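You operate a simulated robot arm through the tools that you are given. There is no shell and no other tool.

You are at the controls of a simulated robot arm. One attempt, no reset.

Task
Gauge the white block and dot it in the gauge lamp's colour.
Fine: seat it in the gauge; run the gauge slide over it and back; the dot goes on the clear field; the pen goes back in its well.
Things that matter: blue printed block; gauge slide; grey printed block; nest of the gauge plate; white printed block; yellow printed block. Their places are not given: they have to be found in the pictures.

The check looks at the end state, three seconds after you hand in, the way a careful person would. Anything else that was tipped, shoved, dropped, spilled or broken makes it a failure.

Robot
A 6-joint arm with a two-finger parallel gripper, fixed in place. Base frame: the origin is on the floor under the middle of its stand, x ahead of it, y to its left, z up; the work surface is at about z = 80.2. Readings come in cm, degrees, newtons and seconds.
With the tool pointing down near the work surface it reaches from about 26 to 68 cm from the base axis. Its first joint turns from -66.0 to 66.0 degrees. Payload 2.9 kg.
The tool frame sits at the grasp point between the pads (the TCP): z along the fingers, y along the line on which they close. The tips reach 3 cm beyond it. Largest opening 11 cm; finger width 2, thickness 1; the body of the gripper, 4.8 by 11.2 cm, starts 5.5 cm behind the TCP.
Orientation is that of the tool frame in the base frame, as a unit quaternion [w, x, y, z]. With the fingers straight down and closing along the base's y, the tool's x points along the base's -x, its y along +y and its z along -z.

Tools
- The arm moves only by the tool move_arm. Its argument "deltas" is text: rows parted by semicolons, each of 7 numbers parted by spaces: the turn, a rotation vector about the tool's x, y, z in degrees, then the shift along the tool's x, y, z in cm, then the finger opening in cm, from 0 to 11. In form: rx ry rz x y z gripper; .... A call has 1 to 20 rows; each row is the pose to reach, as a shift and turn from the pose commanded when the call began, along the tool's axes at that moment. A row lasts 0.2 s, in which the tool goes at most 5 cm and 8.6 degrees; a call with a longer step from one row to the next is refused whole, and so is a gripper value outside its range. Where a pose cannot be reached the arm comes as near as it can. A force on the tool above 90 N (or 10 N above the force at the start of the call, whichever is more), or a blocked arm, ends the call early, and 0.2 s more pass. The fingers move at their own pace (about 10.8 cm/s each) and stop on an object; they squeeze with about 42 N. The grip force told is the motor's: it shows also when the fingers shut on nothing. Time passes only in rows, and 0.2 s behind the last, so rows that repeat a pose let the fingers close. It gives the time, the measured TCP pose, the force on the tool (base axes), the opening and the grip force at its end, in the units of the frame above (readings bear some noise), with the torque about the TCP (base axes, N m) and any sound that the robot's microphone picked up.
- Cameras (640 x 400 px; columns grow to the right, rows downward): "scene" is fixed at [8.57, 43.57, 139.84]; the picture's right is [-0.70, -0.72, 0.00], its down [-0.31, 0.31, -0.90] and it looks along [0.65, -0.63, -0.44] (base axes); focal length 350 px, centre (320, 200). "wrist" rides on the gripper at [7.2, 1.7, -10.3] in the tool frame; the picture's right is [-0.23, 0.97, 0.00], its down [-0.76, -0.18, -0.62] and it looks along [-0.61, -0.14, 0.78] (tool axes); focal length 222 px, centre (320, 200).
- camera(camera): a new picture of that camera. The clock stands still meanwhile.
- locate(camera, pixels): for up to 12 pixels [column, row] of the newest picture of that camera ("zoom" is the newest enlarged one), the place [x, y, z] in the base frame of the surface seen there, good to about 0.2 cm. The clock stands still meanwhile.
- zoom(camera, box): a new picture of the part [left, top, right, bottom] of that camera's present view, enlarged. The clock stands still meanwhile.
- sign_off(): hands the job in; it is judged then, once.

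Leave the gripper open and the arm clear of the work at the hand-in unless told otherwise.

The tools are called after ">>>" as a command line: name --argument value ..., lists and objects as JSON in quotes. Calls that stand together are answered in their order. move_arm: Moves the arm, as the interface text tells. Its arguments: {"type":"object","properties":{"deltas":{"type":"string"}},"required":["deltas"]} The other tools are called the same way: camera (camera) takes a picture; locate (camera, pixels) gives the place of the surface under pixels of a picture; zoom (camera, box) takes an enlarged picture of a part of a camera's view; sign_off () hands the job in.

At the start:

```text
clock: 0.0
ee_pos: [46.67, -5.46, 112.77]
orientation: [0.0, 0.0, 1.0, -0.001]
wrist_force: [0.7, -0.5, 0.3]
wrist_torque: [0.01, 0.02, 0.03]
finger_gap: 11.02
finger_force: 0.0
```

scene: 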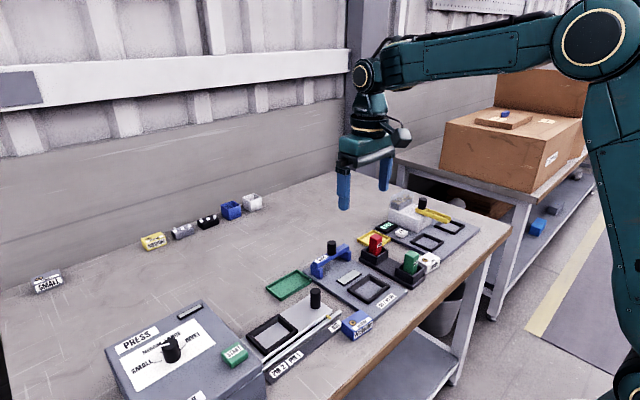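
wrist: 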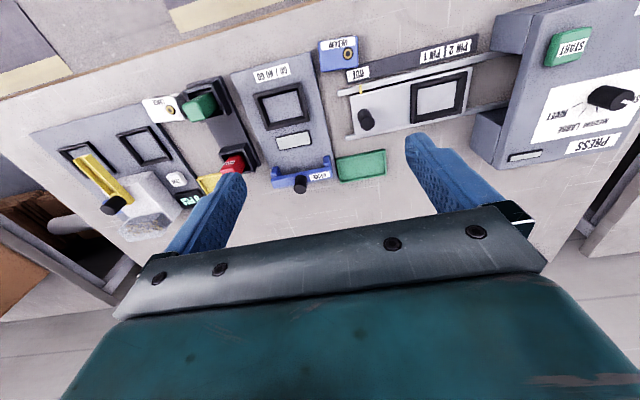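

I see a bench with several stations (a press, a pin jig, a blue gauge slide on a plate, pens with red and green caps, and blocks at the back). I'll zoom in on the parts of the scene to identify them.

>>> zoom --camera "scene" --box '[120, 180, 280, 280]'

>>> zoom --camera "scene" --box '[230, 220, 410, 340]'

>>> zoom --camera "scene" --box '[340, 180, 490, 290]'

>>> zoom --camera "scene" --box '[100, 290, 310, 400]'

>>> zoom --camera "wrist" --box '[220, 30, 420, 200]'

>>> zoom --camera "wrist" --box '[30, 70, 270, 240]'

```text
4.00 times, centred on (200, 230) of scene
```

zoom: 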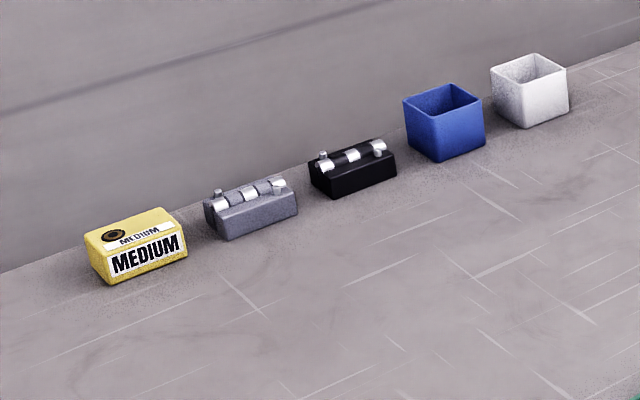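

```text
3.33 times, centred on (320, 280) of scene
```

zoom: 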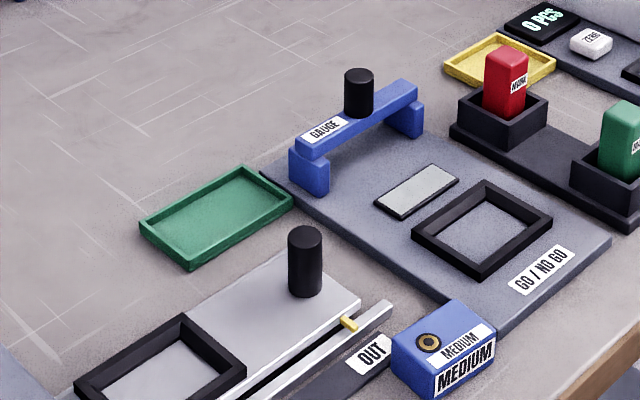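

```text
3.64 times, centred on (415, 235) of scene
```

zoom: 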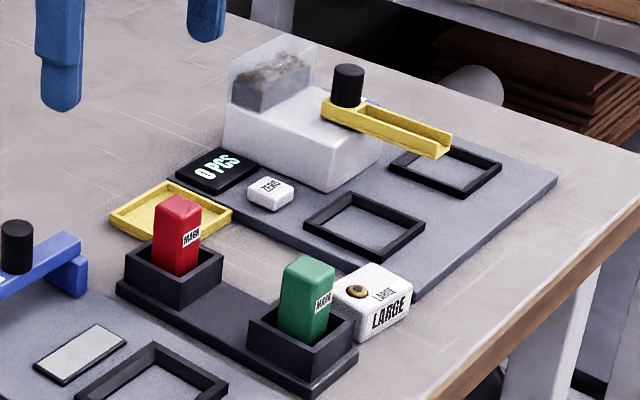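

```text
3.05 times, centred on (205, 345) of scene
```

zoom: 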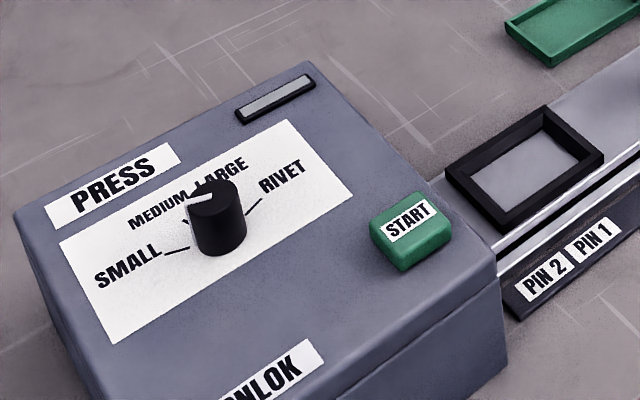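

```text
2.35 times, centred on (320, 115) of wrist
```

zoom: 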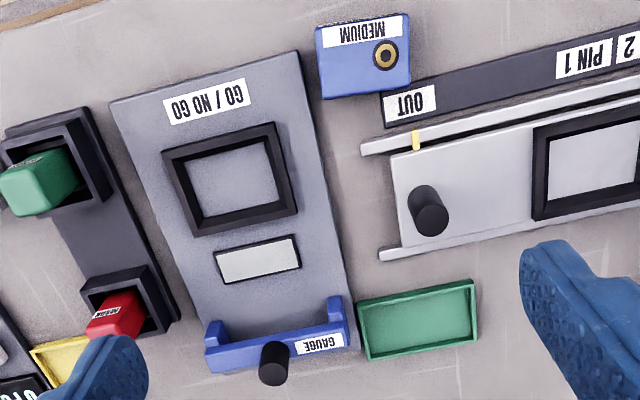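

```text
2.35 times, centred on (150, 155) of wrist
```

zoom: 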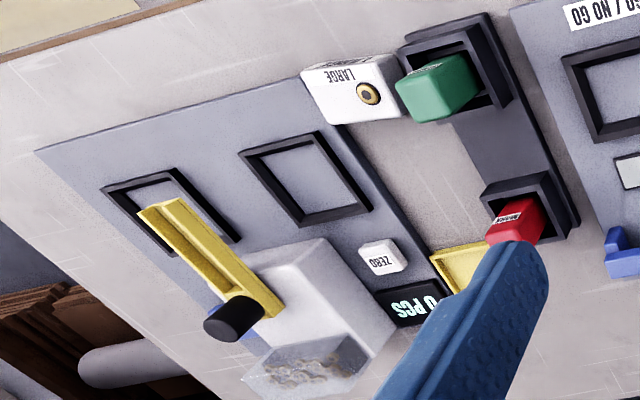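

I see a white block printed LARGE by the green marker, and something at about (46,283) printed SMALL. I'll look closer at both.

>>> zoom --camera "scene" --box '[20, 265, 80, 300]'

>>> zoom --camera "scene" --box '[410, 240, 460, 280]'

>>> zoom --camera "wrist" --box '[130, 80, 190, 130]'

>>> zoom --camera "scene" --box '[300, 230, 410, 310]'

```text
10.67 times, centred on (50, 282) of scene
```

zoom: 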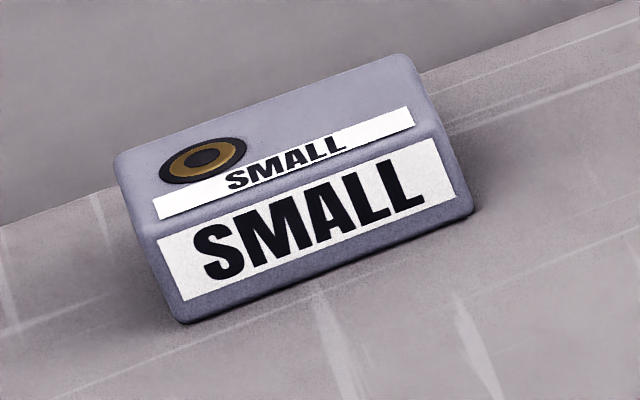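

```text
10.00 times, centred on (435, 260) of scene
```

zoom: 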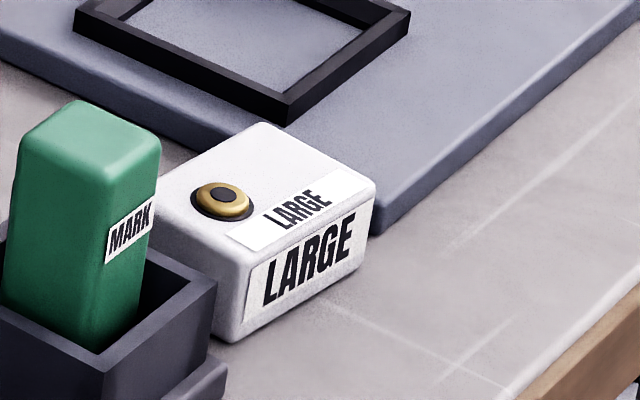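

```text
8.00 times, centred on (160, 105) of wrist
```

zoom: 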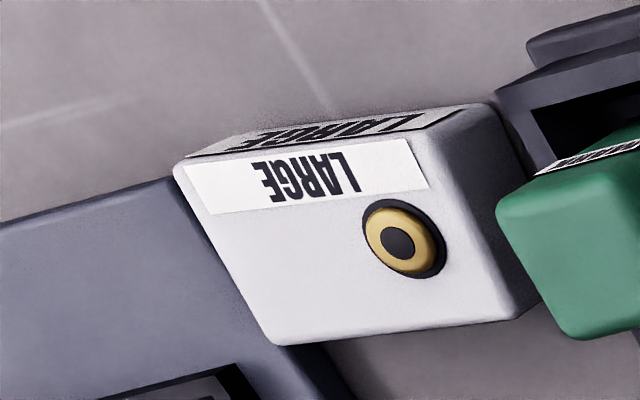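

```text
5.00 times, centred on (355, 270) of scene
```

zoom: 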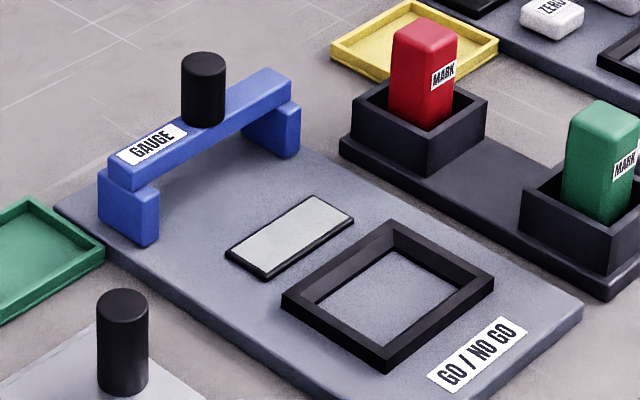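

I'll measure the gauge plate, slide, nest and markers from this latest zoomed picture.

>>> locate --camera "zoom" --pixels '[[395, 222], [492, 285], [387, 368], [283, 295], [395, 248], [460, 287], [387, 345], [318, 303], [395, 295], [62, 207], [582, 305], [290, 240]]'

>>> locate --camera "zoom" --pixels '[[204, 58], [204, 110], [112, 160], [135, 185], [160, 180], [290, 85], [128, 210], [287, 130], [262, 72], [300, 120], [145, 240], [285, 155]]'

>>> locate --camera "zoom" --pixels '[[425, 30], [395, 35], [450, 50], [430, 22], [355, 95], [430, 135], [485, 100], [605, 110], [570, 120], [637, 135], [525, 190], [600, 225]]'

```text
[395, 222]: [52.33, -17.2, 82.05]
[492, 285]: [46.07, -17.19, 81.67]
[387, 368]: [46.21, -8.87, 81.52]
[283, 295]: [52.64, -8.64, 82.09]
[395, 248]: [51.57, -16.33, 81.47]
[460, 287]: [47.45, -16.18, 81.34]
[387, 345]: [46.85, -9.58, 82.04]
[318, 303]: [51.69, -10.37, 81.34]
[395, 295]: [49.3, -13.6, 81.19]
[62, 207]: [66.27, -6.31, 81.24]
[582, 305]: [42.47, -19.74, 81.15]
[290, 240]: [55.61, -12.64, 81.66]
```

```text
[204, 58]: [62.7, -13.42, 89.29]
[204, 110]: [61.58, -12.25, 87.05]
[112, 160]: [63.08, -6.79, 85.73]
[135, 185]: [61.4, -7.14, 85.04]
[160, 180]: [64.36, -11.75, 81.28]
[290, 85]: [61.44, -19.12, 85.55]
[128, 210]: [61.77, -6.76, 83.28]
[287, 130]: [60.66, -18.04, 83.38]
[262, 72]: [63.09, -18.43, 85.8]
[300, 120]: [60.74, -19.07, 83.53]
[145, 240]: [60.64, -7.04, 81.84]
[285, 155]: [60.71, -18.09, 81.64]
```

```text
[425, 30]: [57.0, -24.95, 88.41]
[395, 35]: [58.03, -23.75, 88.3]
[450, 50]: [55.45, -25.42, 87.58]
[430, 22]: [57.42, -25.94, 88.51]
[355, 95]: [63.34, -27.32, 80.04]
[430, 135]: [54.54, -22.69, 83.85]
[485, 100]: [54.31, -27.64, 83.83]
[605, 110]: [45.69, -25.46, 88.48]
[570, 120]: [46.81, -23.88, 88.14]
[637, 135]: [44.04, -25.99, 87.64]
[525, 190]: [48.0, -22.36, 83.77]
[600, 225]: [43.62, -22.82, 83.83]
```

The nest is centred near x≈49.3, y≈-13; the slide spans y≈-6.8 to -19.1 at x≈62. Next I'll measure the white block by zooming in again.

>>> zoom --camera "scene" --box '[403, 240, 467, 280]'

>>> locate --camera "zoom" --pixels '[[262, 128], [370, 185], [245, 255], [165, 175], [220, 202], [350, 185], [240, 235], [230, 340], [360, 270], [315, 155], [325, 165], [285, 215]]'

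>>> zoom --camera "wrist" --box '[128, 85, 192, 125]'

>>> locate --camera "zoom" --pixels '[[200, 230], [420, 170], [500, 310], [300, 340], [405, 240], [420, 190], [490, 110], [250, 150], [220, 205], [350, 320], [300, 270], [450, 290]]'

```text
10.00 times, centred on (435, 260) of scene
```

zoom: 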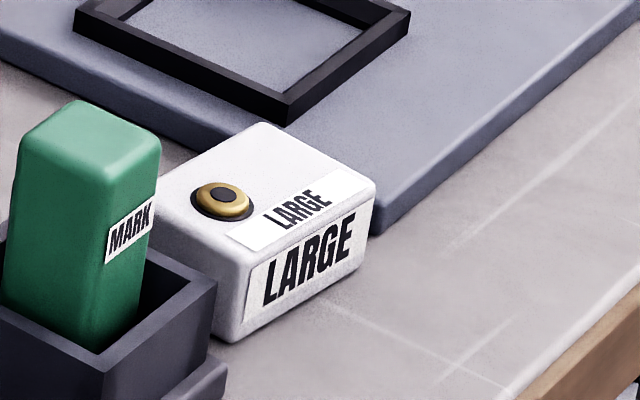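

```text
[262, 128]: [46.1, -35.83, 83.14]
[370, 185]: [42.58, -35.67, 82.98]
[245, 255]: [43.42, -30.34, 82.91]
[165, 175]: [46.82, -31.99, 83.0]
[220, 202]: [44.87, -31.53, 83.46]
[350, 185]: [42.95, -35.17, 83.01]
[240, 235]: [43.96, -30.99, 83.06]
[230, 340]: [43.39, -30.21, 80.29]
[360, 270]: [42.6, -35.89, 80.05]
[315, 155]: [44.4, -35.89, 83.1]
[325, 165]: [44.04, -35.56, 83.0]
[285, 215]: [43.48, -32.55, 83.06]
```

```text
10.00 times, centred on (160, 105) of wrist
```

zoom: 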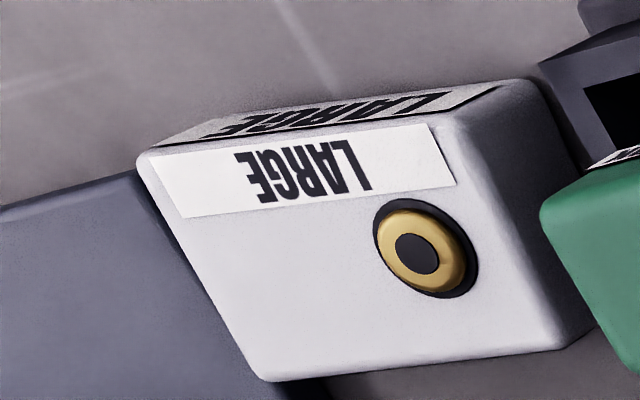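

```text
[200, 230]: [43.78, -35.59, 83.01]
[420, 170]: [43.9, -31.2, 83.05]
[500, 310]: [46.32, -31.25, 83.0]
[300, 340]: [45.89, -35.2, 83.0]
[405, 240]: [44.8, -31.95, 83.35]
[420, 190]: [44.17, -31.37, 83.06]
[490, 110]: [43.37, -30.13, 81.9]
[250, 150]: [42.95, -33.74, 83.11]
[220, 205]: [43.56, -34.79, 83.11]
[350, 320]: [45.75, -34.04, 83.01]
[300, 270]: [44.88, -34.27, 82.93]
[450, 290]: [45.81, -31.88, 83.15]
```

The white LARGE block is about 6×4×2.9 cm, centred near (45,-33.3) and turned by about 8°. I'll check the surroundings before approaching: the counting plate edge, pen-holder base edge and clear ground around the block.

>>> zoom --camera "scene" --box '[380, 210, 476, 270]'

>>> locate --camera "zoom" --pixels '[[400, 360], [330, 300], [250, 240], [200, 205], [405, 345], [560, 240], [470, 380], [300, 390], [170, 300], [120, 270], [290, 300], [310, 340]]'

```text
6.67 times, centred on (428, 240) of scene
```

zoom: 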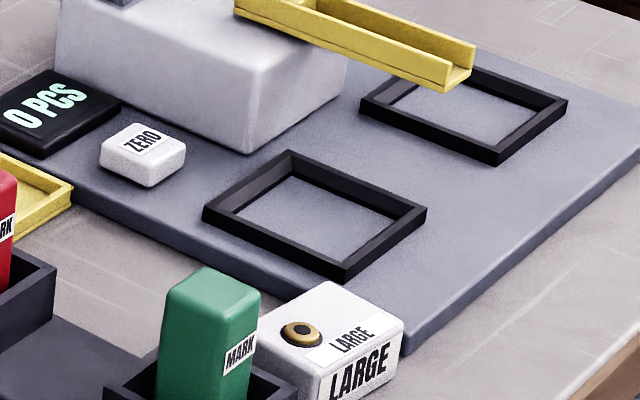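

```text
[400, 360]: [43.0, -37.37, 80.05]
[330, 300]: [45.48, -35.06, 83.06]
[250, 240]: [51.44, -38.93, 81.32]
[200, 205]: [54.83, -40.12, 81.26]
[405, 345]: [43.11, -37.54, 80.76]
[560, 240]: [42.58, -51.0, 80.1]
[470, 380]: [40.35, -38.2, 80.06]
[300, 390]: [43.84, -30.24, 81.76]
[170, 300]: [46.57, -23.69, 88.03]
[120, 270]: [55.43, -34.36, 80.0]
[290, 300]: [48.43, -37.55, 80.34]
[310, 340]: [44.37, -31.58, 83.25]
```

The counting plate edge is at y≈-37.5, clear of a grip across the block's short side. I'll move up above the white block, turning the tool by 98° about its z-axis so the fingers close across the block's short side.

>>> move_arm --deltas "0 0 8.2 0.14 -2.3 0.5 11; 0 0 16.4 0.28 -4.6 1 11; 0 0 24.6 0.42 -6.9 1.5 11; 0 0 32.8 0.56 -9.2 2 11; 0 0 41 0.7 -11.5 3 11; 0 0 49.2 0.84 -13.8 4 11; 0 0 57.4 0.98 -16.1 5 11; 0 0 65.6 1.12 -18.4 6 11; 0 0 73.8 1.26 -20.7 7 11; 0 0 82 1.4 -23 8 11; 0 0 90.2 1.54 -25.3 9 11; 0 0 98 1.67 -27.6 10 11; 0 0 98 1.67 -27.84 10 11"

>>> camera --camera "wrist"

>>> camera --camera "scene"

```text
clock: 2.8
ee_pos: [44.94, -33.26, 102.97]
orientation: [0.0, 0.755, 0.655, 0.001]
wrist_force: [-0.2, 0.6, -0.3]
wrist_torque: [-0.01, -0.03, -0.02]
finger_gap: 11.0
finger_force: 0.1
```

```text
taken
```

wrist: 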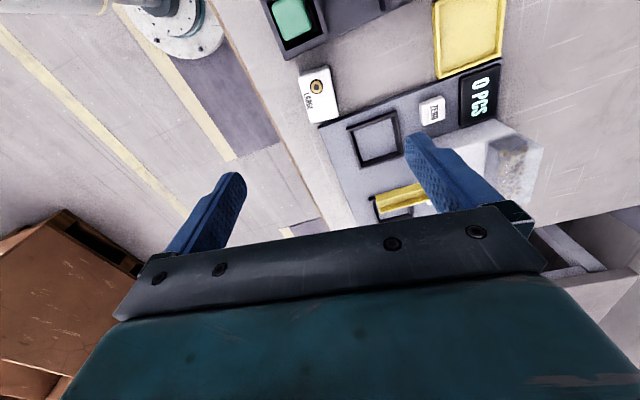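

```text
taken
```

scene: 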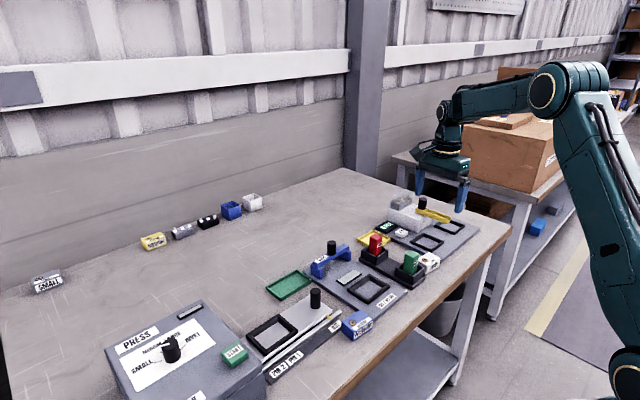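

I'm above the block; it sits at around (318,95) in the wrist picture. I'll zoom in there for exact corners.

>>> zoom --camera "wrist" --box '[288, 65, 352, 125]'

```text
6.67 times, centred on (320, 95) of wrist
```

zoom: 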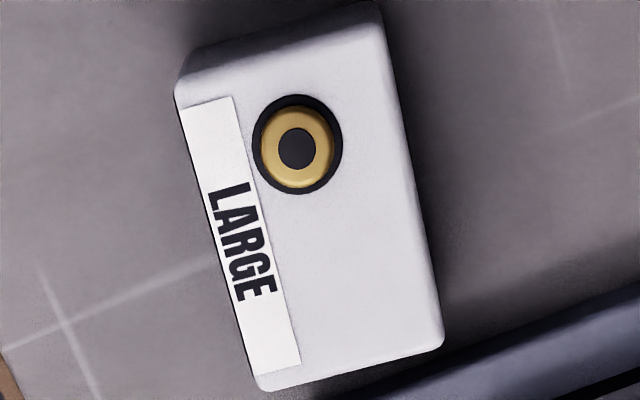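

I'll locate the top-face edges of the block in this zoomed view.

>>> locate --camera "zoom" --pixels '[[190, 85], [370, 15], [435, 338], [268, 382], [297, 148], [186, 110], [255, 370], [225, 240], [385, 80], [430, 300], [350, 310], [340, 240]]'

```text
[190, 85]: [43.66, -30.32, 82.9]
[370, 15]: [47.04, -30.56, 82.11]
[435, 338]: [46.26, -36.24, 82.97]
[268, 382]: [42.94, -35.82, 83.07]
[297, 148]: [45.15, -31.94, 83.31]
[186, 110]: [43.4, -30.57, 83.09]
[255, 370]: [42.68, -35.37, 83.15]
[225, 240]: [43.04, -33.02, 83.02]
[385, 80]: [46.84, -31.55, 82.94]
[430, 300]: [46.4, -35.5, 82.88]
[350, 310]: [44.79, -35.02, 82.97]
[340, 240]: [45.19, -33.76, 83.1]
```

The block's centre is (44.9,-33.25), right below the tool, yaw ≈7.5°. I'll descend with 7 cm opening so the fingertips end about 1.3 cm above the table (TCP z≈84.35), and then close.

>>> move_arm --deltas "0 0 0 0 0 2 9; 0 0 0 0 0 4 7; 0 0 0 0 0 6.5 7; 0 0 0 0 0 9 7; 0 0 0 0 0 11 7; 0 0 0 0 0 13 7; 0 0 0 0 0 14.5 7"

>>> camera --camera "wrist"

>>> camera --camera "scene"

```text
clock: 4.4
ee_pos: [44.96, -33.49, 88.04]
orientation: [0.0, 0.755, 0.656, 0.001]
wrist_force: [0.0, -0.3, -0.2]
wrist_torque: [-0.04, 0.06, -0.01]
finger_gap: 6.99
finger_force: 0.1
```

```text
taken
```

wrist: 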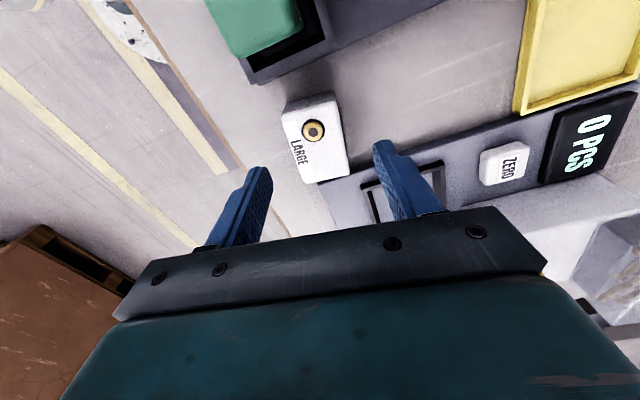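

```text
taken
```

scene: 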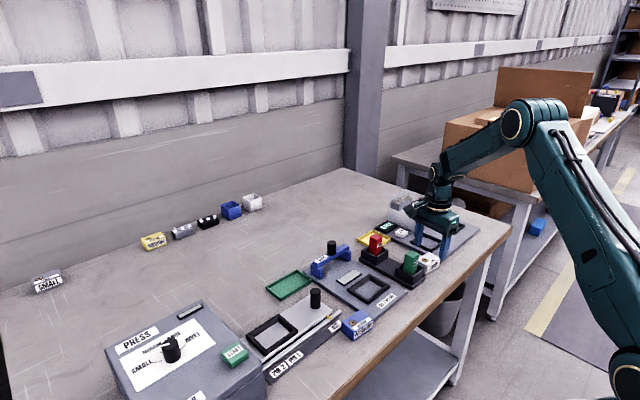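

The fingers straddle the block (block centre around (318,140) between the tips). I'll go down 3.6 cm more, then close.

>>> move_arm --deltas "0 0 0 0 0 1.2 7; 0 0 0 0 0 2.4 7; 0 0 0 0 0 3.2 7; 0 0 0 0 0 3.6 7; 0 0 0 0 0 3.6 7"

>>> camera --camera "wrist"

>>> zoom --camera "scene" --box '[390, 220, 470, 280]'

```text
clock: 5.6
ee_pos: [44.97, -33.44, 84.78]
orientation: [0.001, 0.754, 0.657, 0.0]
wrist_force: [-0.6, 0.2, -0.6]
wrist_torque: [0.0, 0.0, 0.0]
finger_gap: 7.01
finger_force: 0.2
```

```text
taken
```

wrist: 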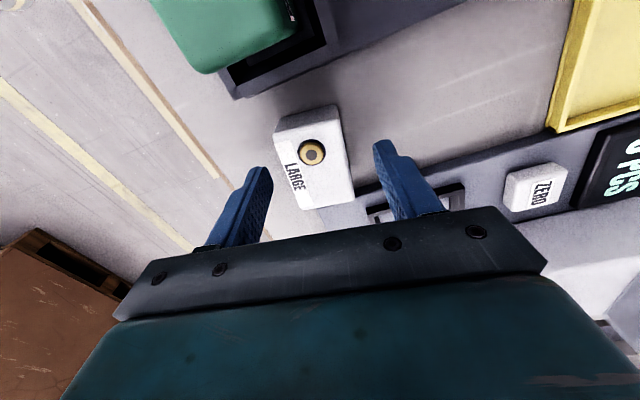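

```text
6.67 times, centred on (430, 250) of scene
```

zoom: 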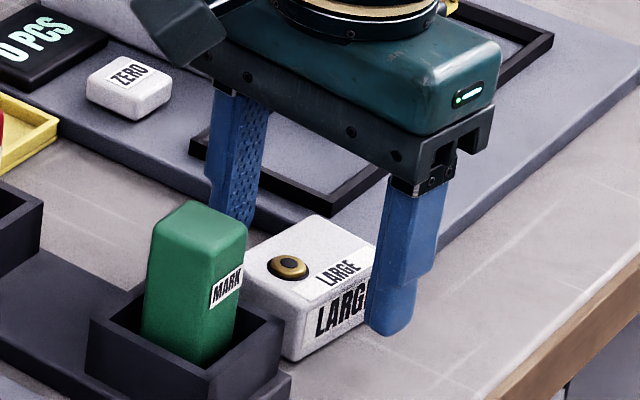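

The fingers are either side of the block. I'll go 0.4 cm lower and 0.15 cm in +y, then close and hold for grip.

>>> move_arm --deltas "0 0 0 0.15 0 0.3 7; 0 0 0 0.15 0 0.4 7; 0 0 0 0.15 0 0.4 5; 0 0 0 0.15 0 0.4 3; 0 0 0 0.15 0 0.4 2; 0 0 0 0.15 0 0.4 2; 0 0 0 0.15 0 0.4 2"

>>> camera --camera "wrist"

>>> zoom --camera "scene" --box '[390, 220, 470, 280]'

```text
clock: 7.2
ee_pos: [45.01, -33.12, 84.37]
orientation: [0.0, 0.755, 0.655, 0.0]
wrist_force: [-0.6, 0.5, -0.3]
wrist_torque: [-0.03, 0.03, -0.04]
finger_gap: 3.91
finger_force: 41.8
```

```text
taken
```

wrist: 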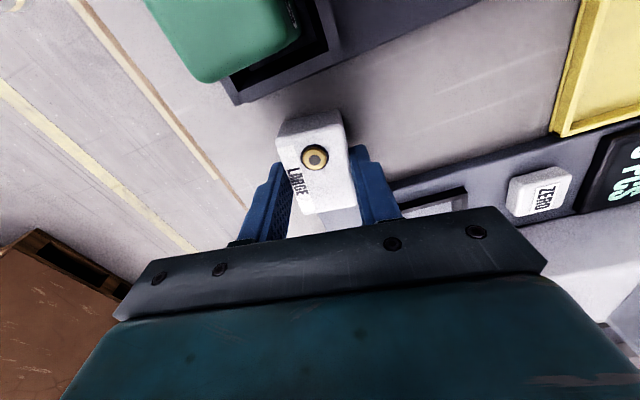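

```text
6.67 times, centred on (430, 250) of scene
```

zoom: 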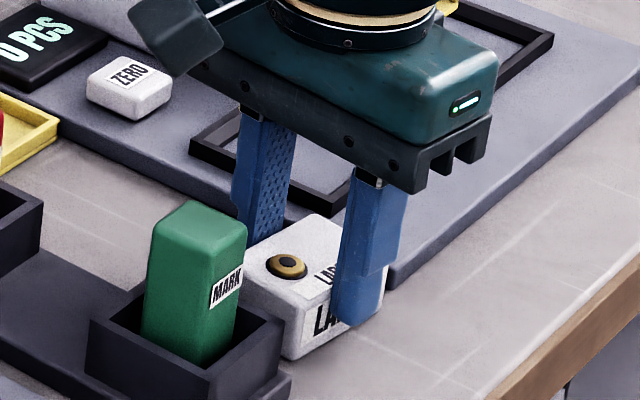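

The grip is good: gap 3.91 cm, 42 N. I'll lift straight up 14 cm slowly.

>>> move_arm --deltas "0 0 0 0 0 -0.5 2; 0 0 0 0 0 -1.5 2; 0 0 0 0 0 -3 2; 0 0 0 0 0 -5 2; 0 0 0 0 0 -7 2; 0 0 0 0 0 -9 2; 0 0 0 0 0 -11 2; 0 0 0 0 0 -13 2; 0 0 0 0 0 -14 2"

>>> camera --camera "wrist"

>>> camera --camera "scene"

```text
clock: 9.2
ee_pos: [44.88, -33.12, 98.5]
orientation: [0.0, 0.755, 0.656, 0.0]
wrist_force: [0.5, -0.5, -1.3]
wrist_torque: [-0.01, -0.01, 0.0]
finger_gap: 3.92
finger_force: 41.4
```

```text
taken
```

wrist: 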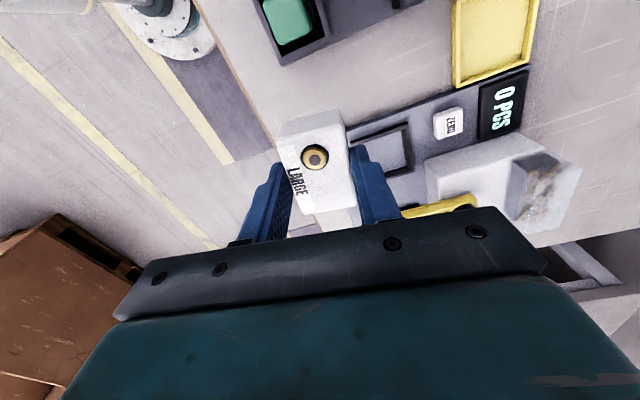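

```text
taken
```

scene: 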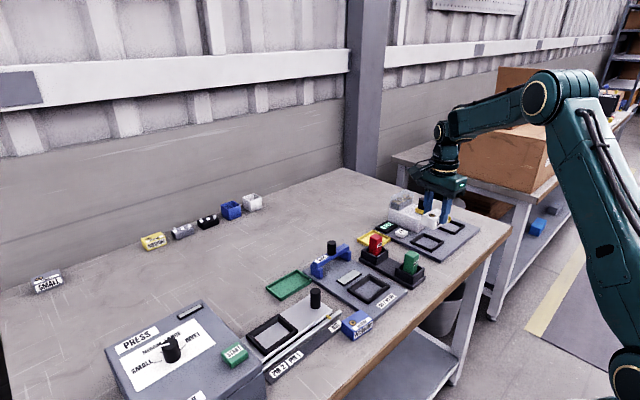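

The block is held and level. Before carrying it over, I'll measure the nest and the plate precisely with a tight zoom in the scene view.

>>> zoom --camera "scene" --box '[340, 265, 404, 305]'

```text
10.00 times, centred on (372, 285) of scene
```

zoom: 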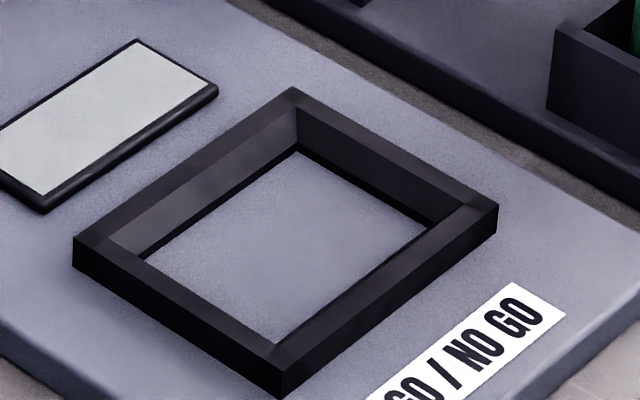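

I'll locate the frame's outer and inner top corners and the floor corners.

>>> locate --camera "zoom" --pixels '[[292, 91], [494, 206], [282, 370], [78, 240], [298, 112], [460, 208], [281, 343], [108, 242], [297, 156], [424, 226], [150, 260], [285, 240]]'

>>> locate --camera "zoom" --pixels '[[190, 165], [400, 150], [395, 285], [180, 305], [200, 185], [380, 165], [370, 270], [200, 290], [220, 160], [350, 130], [300, 330], [430, 250]]'

```text
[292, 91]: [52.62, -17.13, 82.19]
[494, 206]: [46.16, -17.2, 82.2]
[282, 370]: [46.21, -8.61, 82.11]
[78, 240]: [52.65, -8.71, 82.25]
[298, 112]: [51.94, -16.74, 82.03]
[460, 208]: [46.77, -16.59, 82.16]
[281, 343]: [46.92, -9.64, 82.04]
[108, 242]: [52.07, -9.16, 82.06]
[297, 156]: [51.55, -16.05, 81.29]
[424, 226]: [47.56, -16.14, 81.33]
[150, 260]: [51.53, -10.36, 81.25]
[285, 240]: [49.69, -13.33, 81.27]
```

```text
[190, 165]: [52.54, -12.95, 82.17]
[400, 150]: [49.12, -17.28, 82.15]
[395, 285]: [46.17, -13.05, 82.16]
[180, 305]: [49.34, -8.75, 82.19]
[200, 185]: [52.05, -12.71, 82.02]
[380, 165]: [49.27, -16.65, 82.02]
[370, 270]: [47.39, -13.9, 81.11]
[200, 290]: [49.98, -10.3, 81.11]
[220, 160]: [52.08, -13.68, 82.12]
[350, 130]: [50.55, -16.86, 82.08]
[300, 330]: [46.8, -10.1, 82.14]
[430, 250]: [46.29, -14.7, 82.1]
```

The nest centre is (49.40,-12.93), frame top z≈82.17, floor ≈81.25, no yaw. Now I'll check how the held block sits relative to the TCP in the wrist view.

>>> zoom --camera "wrist" --box '[250, 95, 378, 225]'

```text
3.08 times, centred on (314, 160) of wrist
```

zoom: 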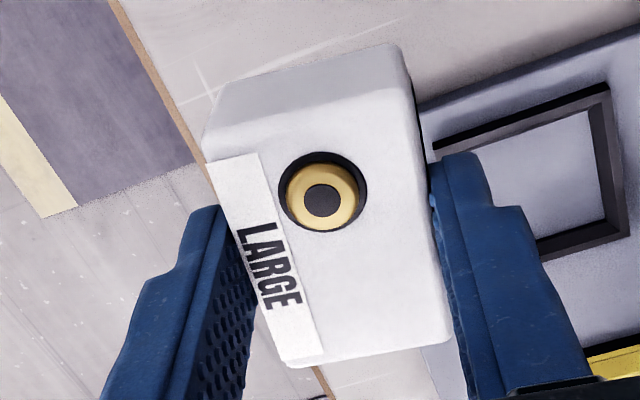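

I'll locate the top edges and ends of the held block.

>>> locate --camera "zoom" --pixels '[[213, 160], [220, 135], [395, 92], [310, 115], [300, 362], [445, 338], [375, 352], [322, 200], [410, 150], [255, 290], [310, 60], [440, 320]]'

```text
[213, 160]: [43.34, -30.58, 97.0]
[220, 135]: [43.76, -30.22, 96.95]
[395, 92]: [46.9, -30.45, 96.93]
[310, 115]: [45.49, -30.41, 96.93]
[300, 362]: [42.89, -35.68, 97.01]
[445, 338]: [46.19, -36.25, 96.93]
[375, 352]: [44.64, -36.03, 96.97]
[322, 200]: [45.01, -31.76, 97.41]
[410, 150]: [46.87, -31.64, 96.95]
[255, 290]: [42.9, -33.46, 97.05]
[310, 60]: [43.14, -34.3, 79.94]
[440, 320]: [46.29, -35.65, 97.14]
```

The block centre lies within 0.1 cm of the TCP. I'll carry it at this height to above the nest, turning back 8° so it lines up with the nest.

>>> move_arm --deltas "0 0 -1 1 0.1 0 2; 0 0 -2 3 0.25 0 2; 0 0 -3 5.5 0.4 0 2; 0 0 -4 8 0.6 0 2; 0 0 -5 10.5 0.8 0 2; 0 0 -6 13 1 0 2; 0 0 -7 15.5 1.15 0 2; 0 0 -8 18 1.3 0 2; 0 0 -8 20 1.45 0 2; 0 0 -8 20.69 1.5 0 2; 0 0 -8 20.69 1.5 0 2"

>>> camera --camera "wrist"

>>> camera --camera "scene"

```text
clock: 11.6
ee_pos: [49.4, -12.92, 98.4]
orientation: [0.0, 0.707, 0.707, 0.0]
wrist_force: [-0.4, 0.4, 0.6]
wrist_torque: [0.01, 0.02, -0.01]
finger_gap: 3.89
finger_force: 42.6
```

```text
taken
```

wrist: 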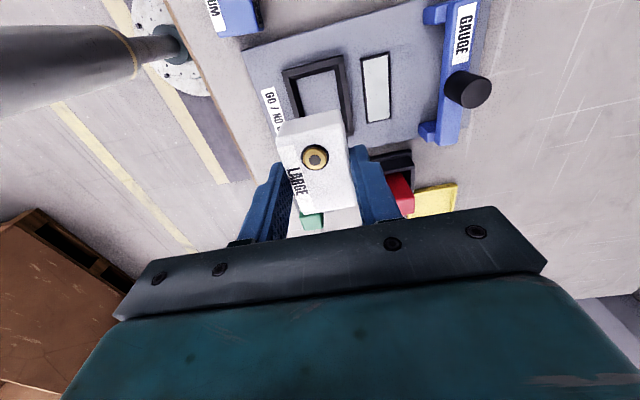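

```text
taken
```

scene: 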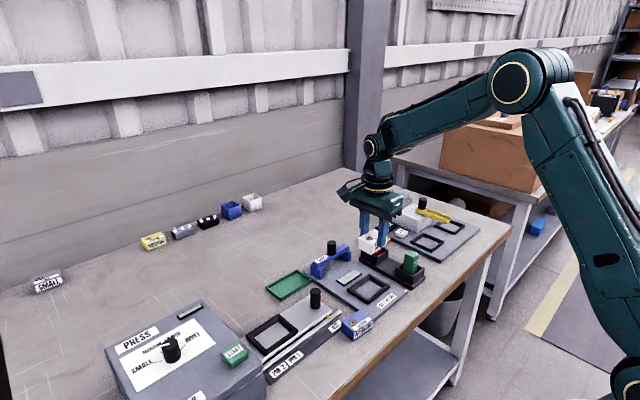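

Above the nest now. I'll check the held block's position and the nest's far corners from the wrist view.

>>> zoom --camera "wrist" --box '[250, 45, 410, 225]'

```text
2.22 times, centred on (330, 135) of wrist
```

zoom: 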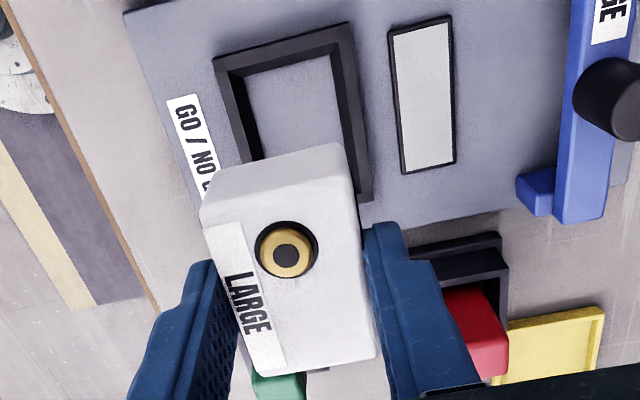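

>>> locate --camera "zoom" --pixels '[[205, 222], [350, 188], [278, 205], [265, 372], [368, 355], [318, 365], [212, 260], [358, 240], [287, 253], [372, 320], [215, 62], [345, 26]]'

>>> locate --camera "zoom" --pixels '[[283, 45], [225, 110], [358, 110], [250, 75], [330, 55], [246, 130], [345, 130], [290, 110], [280, 66], [235, 130], [350, 90], [238, 90]]'

```text
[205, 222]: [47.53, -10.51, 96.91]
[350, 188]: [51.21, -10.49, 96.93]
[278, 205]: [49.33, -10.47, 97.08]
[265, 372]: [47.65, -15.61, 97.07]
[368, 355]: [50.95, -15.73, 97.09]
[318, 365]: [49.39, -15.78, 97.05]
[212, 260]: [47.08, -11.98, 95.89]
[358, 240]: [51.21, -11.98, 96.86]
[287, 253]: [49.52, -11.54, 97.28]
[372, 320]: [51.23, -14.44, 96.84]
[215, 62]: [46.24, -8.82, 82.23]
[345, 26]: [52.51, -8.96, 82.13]
```

```text
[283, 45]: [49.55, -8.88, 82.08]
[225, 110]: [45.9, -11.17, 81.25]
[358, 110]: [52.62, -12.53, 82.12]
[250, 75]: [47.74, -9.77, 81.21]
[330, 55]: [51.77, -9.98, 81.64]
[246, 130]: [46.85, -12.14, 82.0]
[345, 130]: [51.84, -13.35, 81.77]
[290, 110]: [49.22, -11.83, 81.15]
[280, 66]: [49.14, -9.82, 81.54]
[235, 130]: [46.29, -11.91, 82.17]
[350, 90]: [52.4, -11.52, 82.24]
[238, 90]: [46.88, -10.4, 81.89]
```

The block is centred over the nest in x (49.4) and about 0.1 cm too far in -y. I'll correct that by +0.08 and go down to just above the frame.

>>> move_arm --deltas "0 0 0 0.08 0 1 2; 0 0 0 0.08 0 3 2; 0 0 0 0.08 0 5 2; 0 0 0 0.08 0 7 2; 0 0 0 0.08 0 9 2; 0 0 0 0.08 0 10.5 2; 0 0 0 0.08 0 11.3 2; 0 0 0 0.08 0 11.3 2"

>>> camera --camera "wrist"

>>> zoom --camera "scene" --box '[330, 235, 426, 305]'

```text
clock: 13.4
ee_pos: [49.4, -12.66, 87.15]
orientation: [-0.001, 0.707, 0.708, 0.001]
wrist_force: [-0.3, -0.4, -1.1]
wrist_torque: [0.02, 0.0, 0.03]
finger_gap: 3.9
finger_force: 42.5
```

```text
taken
```

wrist: 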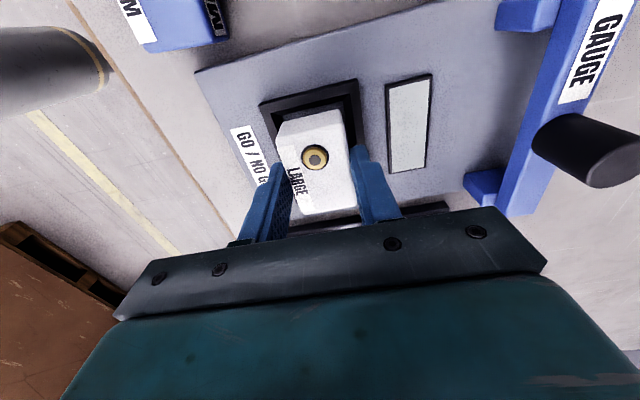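

```text
5.71 times, centred on (378, 270) of scene
```

zoom: 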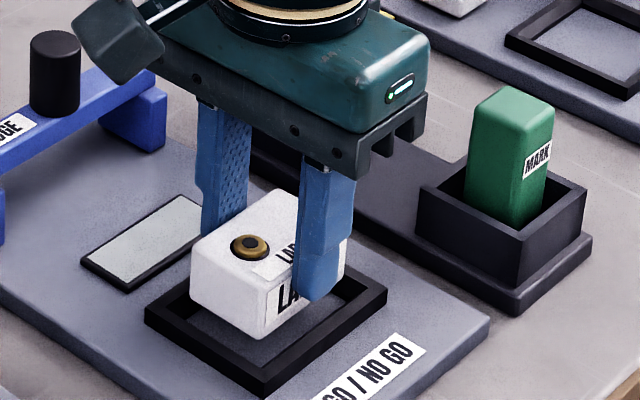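

The block hovers about 0.4 cm above the frame and looks lined up. I'll verify the block's ends and the frame with locate in the scene zoom.

>>> locate --camera "zoom" --pixels '[[192, 245], [258, 275], [258, 335], [192, 295], [190, 270], [255, 310], [228, 222], [348, 270], [345, 250], [148, 308], [265, 380], [385, 285]]'

>>> zoom --camera "wrist" --box '[240, 65, 400, 225]'

>>> locate --camera "zoom" --pixels '[[245, 135], [345, 112], [295, 125], [280, 360], [365, 345], [325, 353], [300, 108], [295, 90], [390, 200], [355, 200], [325, 370], [325, 385]]'

```text
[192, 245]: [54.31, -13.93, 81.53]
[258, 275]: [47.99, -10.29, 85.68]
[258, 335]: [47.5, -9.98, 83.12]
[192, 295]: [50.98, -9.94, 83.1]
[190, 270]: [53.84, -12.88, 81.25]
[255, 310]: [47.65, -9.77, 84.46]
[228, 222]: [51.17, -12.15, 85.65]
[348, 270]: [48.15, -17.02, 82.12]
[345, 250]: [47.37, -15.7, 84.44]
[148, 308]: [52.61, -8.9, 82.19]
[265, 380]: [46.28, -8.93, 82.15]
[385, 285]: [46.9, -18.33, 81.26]
```

```text
2.50 times, centred on (320, 145) of wrist
```

zoom: 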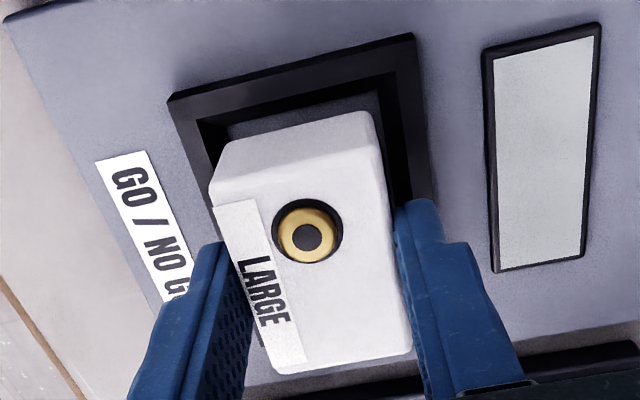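

```text
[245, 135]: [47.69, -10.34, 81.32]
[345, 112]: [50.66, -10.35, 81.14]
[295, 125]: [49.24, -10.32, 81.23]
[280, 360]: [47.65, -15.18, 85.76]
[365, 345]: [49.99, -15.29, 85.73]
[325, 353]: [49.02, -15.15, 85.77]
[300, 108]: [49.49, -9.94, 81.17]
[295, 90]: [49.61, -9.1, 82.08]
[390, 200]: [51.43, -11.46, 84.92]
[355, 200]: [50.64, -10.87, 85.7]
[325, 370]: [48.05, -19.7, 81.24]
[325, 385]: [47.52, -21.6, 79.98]
```

The block's ends are at y≈-9.9 and -15.9, centred over the nest (-12.93). I'll lower it slowly 1.3 cm and check the force.

>>> move_arm --deltas "0 0 0 0 0 0.3 2; 0 0 0 0 0 0.6 2; 0 0 0 0 0 0.9 2; 0 0 0 0 0 1.1 2; 0 0 0 0 0 1.3 2; 0 0 0 0 0 1.3 2"

```text
clock: 14.8
ee_pos: [49.41, -12.78, 85.81]
orientation: [0.0, 0.708, 0.706, 0.0]
wrist_force: [0.7, -0.5, -1.7]
wrist_torque: [0.01, -0.05, 0.02]
finger_gap: 3.9
finger_force: 41.3
```

No contact force yet (z-force ≈-1.7 N). I'll lower another 0.2 cm and look at it.

>>> move_arm --deltas "0 0 0 0 0 0.1 2; 0 0 0 0 0 0.2 2; 0 0 0 0 0 0.2 2"

>>> zoom --camera "scene" --box '[330, 235, 426, 305]'

>>> zoom --camera "wrist" --box '[240, 65, 400, 225]'

```text
clock: 15.6
ee_pos: [49.28, -12.81, 85.52]
orientation: [0.0, 0.707, 0.707, -0.001]
wrist_force: [-0.2, 0.8, -0.2]
wrist_torque: [-0.01, 0.01, 0.0]
finger_gap: 3.9
finger_force: 41.9
```

```text
5.71 times, centred on (378, 270) of scene
```

zoom: 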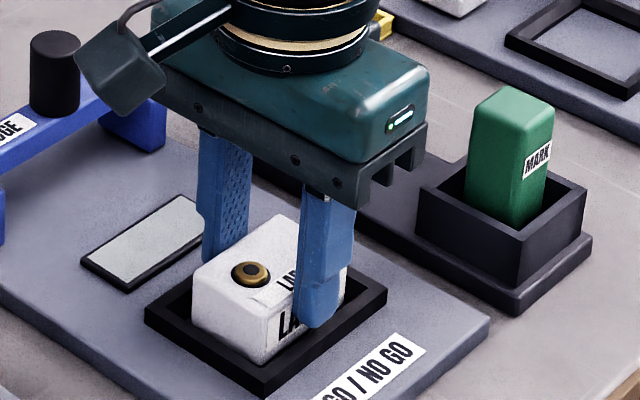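

```text
2.50 times, centred on (320, 145) of wrist
```

zoom: 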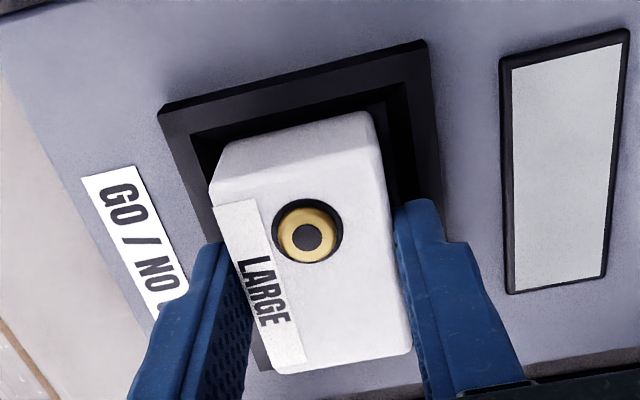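

No contact yet. I'll check the block's top height and then step down further.

>>> locate --camera "zoom" --pixels '[[340, 300], [350, 200], [340, 240], [360, 330], [290, 215], [235, 160], [290, 130], [200, 150], [420, 120]]'

>>> move_arm --deltas "0 0 0 0 0 0.1 2; 0 0 0 0 0 0.15 2; 0 0 0 0 0 0.15 2"

```text
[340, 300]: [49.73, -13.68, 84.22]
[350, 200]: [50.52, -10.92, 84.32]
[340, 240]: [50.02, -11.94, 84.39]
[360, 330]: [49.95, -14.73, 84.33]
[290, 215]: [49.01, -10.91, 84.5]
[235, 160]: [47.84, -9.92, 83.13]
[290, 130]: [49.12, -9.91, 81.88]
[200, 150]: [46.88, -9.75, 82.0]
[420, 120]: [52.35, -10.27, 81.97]
```

```text
clock: 16.4
ee_pos: [49.41, -12.89, 85.56]
orientation: [0.0, 0.707, 0.707, 0.0]
wrist_force: [-5.3, 0.9, 16.3]
wrist_torque: [0.08, 0.28, -0.03]
finger_gap: 3.92
finger_force: 41.6
```

Contact: 16 N upward, so the block is on or nearly on the nest floor. I'll open the fingers gently to release it.

>>> move_arm --deltas "0 0 0 0 0 0 4.2; 0 0 0 0 0 0 5; 0 0 0 0 0 0 6.5; 0 0 0 0 0 0 6.5"

>>> zoom --camera "scene" --box '[330, 235, 426, 305]'

>>> zoom --camera "wrist" --box '[240, 65, 400, 225]'

>>> locate --camera "zoom" --pixels '[[340, 300], [350, 200], [340, 240], [360, 330], [290, 130], [235, 160]]'

```text
clock: 17.4
ee_pos: [49.36, -12.64, 85.47]
orientation: [0.0, 0.707, 0.707, 0.0]
wrist_force: [0.7, -0.3, 0.7]
wrist_torque: [0.01, -0.02, 0.03]
finger_gap: 6.53
finger_force: 0.0
```

```text
5.71 times, centred on (378, 270) of scene
```

zoom: 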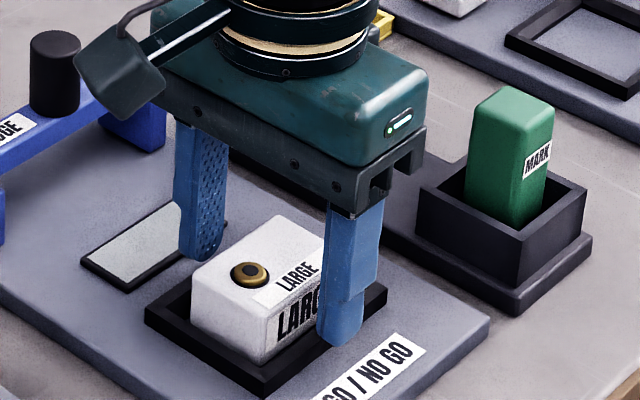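

```text
2.50 times, centred on (320, 145) of wrist
```

zoom: 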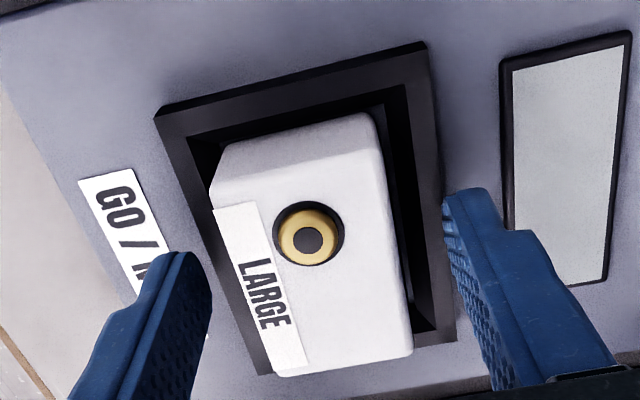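

```text
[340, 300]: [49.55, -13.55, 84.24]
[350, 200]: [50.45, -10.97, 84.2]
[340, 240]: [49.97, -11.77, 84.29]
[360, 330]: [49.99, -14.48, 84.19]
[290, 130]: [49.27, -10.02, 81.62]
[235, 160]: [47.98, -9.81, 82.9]
```

The block sits level (top ≈84.2 everywhere). I'll raise the arm straight up and inspect the block in the nest.

>>> move_arm --deltas "0 0 0 0 0 -1 6.5; 0 0 0 0 0 -3 6.5; 0 0 0 0 0 -5 6.5; 0 0 0 0 0 -8 6.5; 0 0 0 0 0 -11 6.5; 0 0 0 0 0 -14 6.5; 0 0 0 0 0 -14 6.5"

>>> zoom --camera "scene" --box '[340, 260, 404, 300]'

>>> camera --camera "wrist"

```text
clock: 19.0
ee_pos: [49.32, -12.62, 99.16]
orientation: [0.0, 0.707, 0.707, -0.001]
wrist_force: [0.2, -0.5, 0.2]
wrist_torque: [0.04, 0.03, 0.02]
finger_gap: 6.5
finger_force: 0.1
```

```text
10.00 times, centred on (372, 280) of scene
```

zoom: 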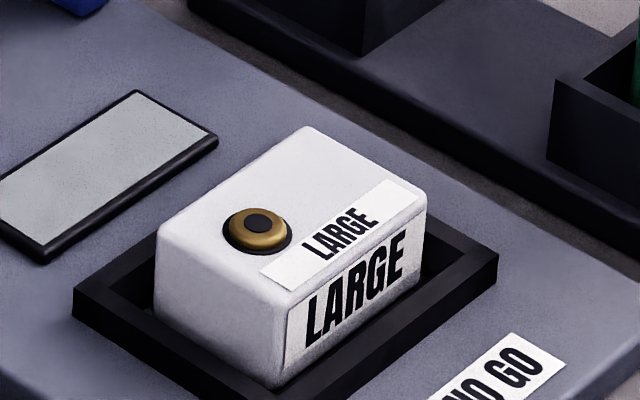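

```text
taken
```

wrist: 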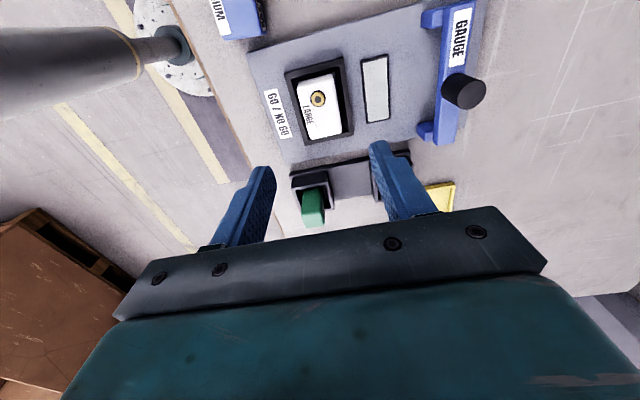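

The block looks seated in the nest. I'll record the top face corners and the free (clear) area on it, and check the height of the slide's underside.

>>> locate --camera "scene" --pixels '[[372, 275]]'

>>> zoom --camera "scene" --box '[340, 260, 404, 300]'

>>> locate --camera "zoom" --pixels '[[305, 130], [165, 225], [285, 290], [420, 200], [258, 228], [310, 170], [340, 180], [390, 183], [265, 270], [350, 160], [160, 290], [280, 380]]'

>>> zoom --camera "scene" --box '[300, 230, 364, 290]'

>>> locate --camera "zoom" --pixels '[[305, 80], [310, 180], [118, 265], [115, 330], [170, 300], [200, 270], [180, 330], [465, 165], [430, 180], [460, 120], [350, 200], [200, 400]]'

```text
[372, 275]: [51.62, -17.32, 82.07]
```

```text
10.00 times, centred on (372, 280) of scene
```

zoom: 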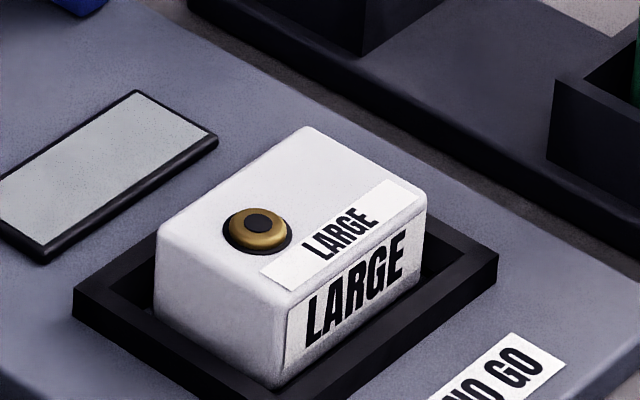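

```text
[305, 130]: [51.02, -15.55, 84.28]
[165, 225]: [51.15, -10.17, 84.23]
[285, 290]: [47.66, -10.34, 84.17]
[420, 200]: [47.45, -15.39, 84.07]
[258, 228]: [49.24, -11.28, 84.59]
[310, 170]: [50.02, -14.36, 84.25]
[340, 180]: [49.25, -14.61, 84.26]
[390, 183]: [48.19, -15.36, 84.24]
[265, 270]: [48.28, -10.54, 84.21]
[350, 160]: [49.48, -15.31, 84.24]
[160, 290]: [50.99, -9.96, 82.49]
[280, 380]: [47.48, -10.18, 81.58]
```

```text
6.67 times, centred on (332, 260) of scene
```

zoom: 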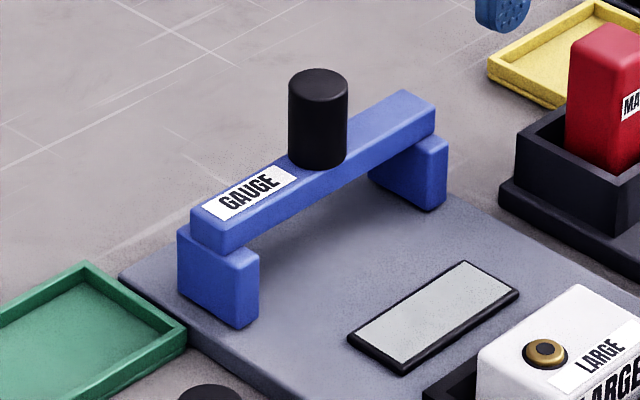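

```text
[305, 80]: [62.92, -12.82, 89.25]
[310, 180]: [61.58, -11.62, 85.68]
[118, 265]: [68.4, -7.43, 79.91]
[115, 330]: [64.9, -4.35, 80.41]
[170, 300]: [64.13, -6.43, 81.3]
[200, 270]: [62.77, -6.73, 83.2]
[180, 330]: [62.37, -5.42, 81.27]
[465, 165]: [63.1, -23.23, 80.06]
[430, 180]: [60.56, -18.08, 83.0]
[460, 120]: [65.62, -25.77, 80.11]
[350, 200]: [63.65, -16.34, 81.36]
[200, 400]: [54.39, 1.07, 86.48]
```

I'll check the beam's bottom edge and the leg tops on the slide in this zoom to see its clearance over the block.

>>> locate --camera "zoom" --pixels '[[260, 228], [300, 207], [340, 185], [380, 160], [262, 220], [215, 245], [240, 256], [250, 270], [240, 320], [185, 240], [425, 142], [440, 145]]'

>>> locate --camera "zoom" --pixels '[[195, 212], [232, 235], [405, 93], [432, 107], [300, 150], [330, 165], [292, 90], [345, 90], [318, 110], [180, 290], [235, 322], [255, 310]]'

```text
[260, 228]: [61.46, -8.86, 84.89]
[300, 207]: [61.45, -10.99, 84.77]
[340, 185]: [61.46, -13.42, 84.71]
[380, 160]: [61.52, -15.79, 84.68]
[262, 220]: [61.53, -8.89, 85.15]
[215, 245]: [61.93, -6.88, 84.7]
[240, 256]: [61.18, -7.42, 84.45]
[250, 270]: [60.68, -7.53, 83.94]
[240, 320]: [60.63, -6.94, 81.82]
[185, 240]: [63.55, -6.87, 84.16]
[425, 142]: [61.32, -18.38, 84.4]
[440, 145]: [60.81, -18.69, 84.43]
```

```text
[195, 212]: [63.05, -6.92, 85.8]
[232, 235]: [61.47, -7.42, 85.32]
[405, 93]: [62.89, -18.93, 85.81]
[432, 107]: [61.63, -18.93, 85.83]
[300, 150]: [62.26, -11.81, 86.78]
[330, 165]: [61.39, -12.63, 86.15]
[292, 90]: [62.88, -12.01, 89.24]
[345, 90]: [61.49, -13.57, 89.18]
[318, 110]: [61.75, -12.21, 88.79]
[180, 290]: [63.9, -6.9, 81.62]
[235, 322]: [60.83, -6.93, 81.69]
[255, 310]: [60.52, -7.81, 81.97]
```

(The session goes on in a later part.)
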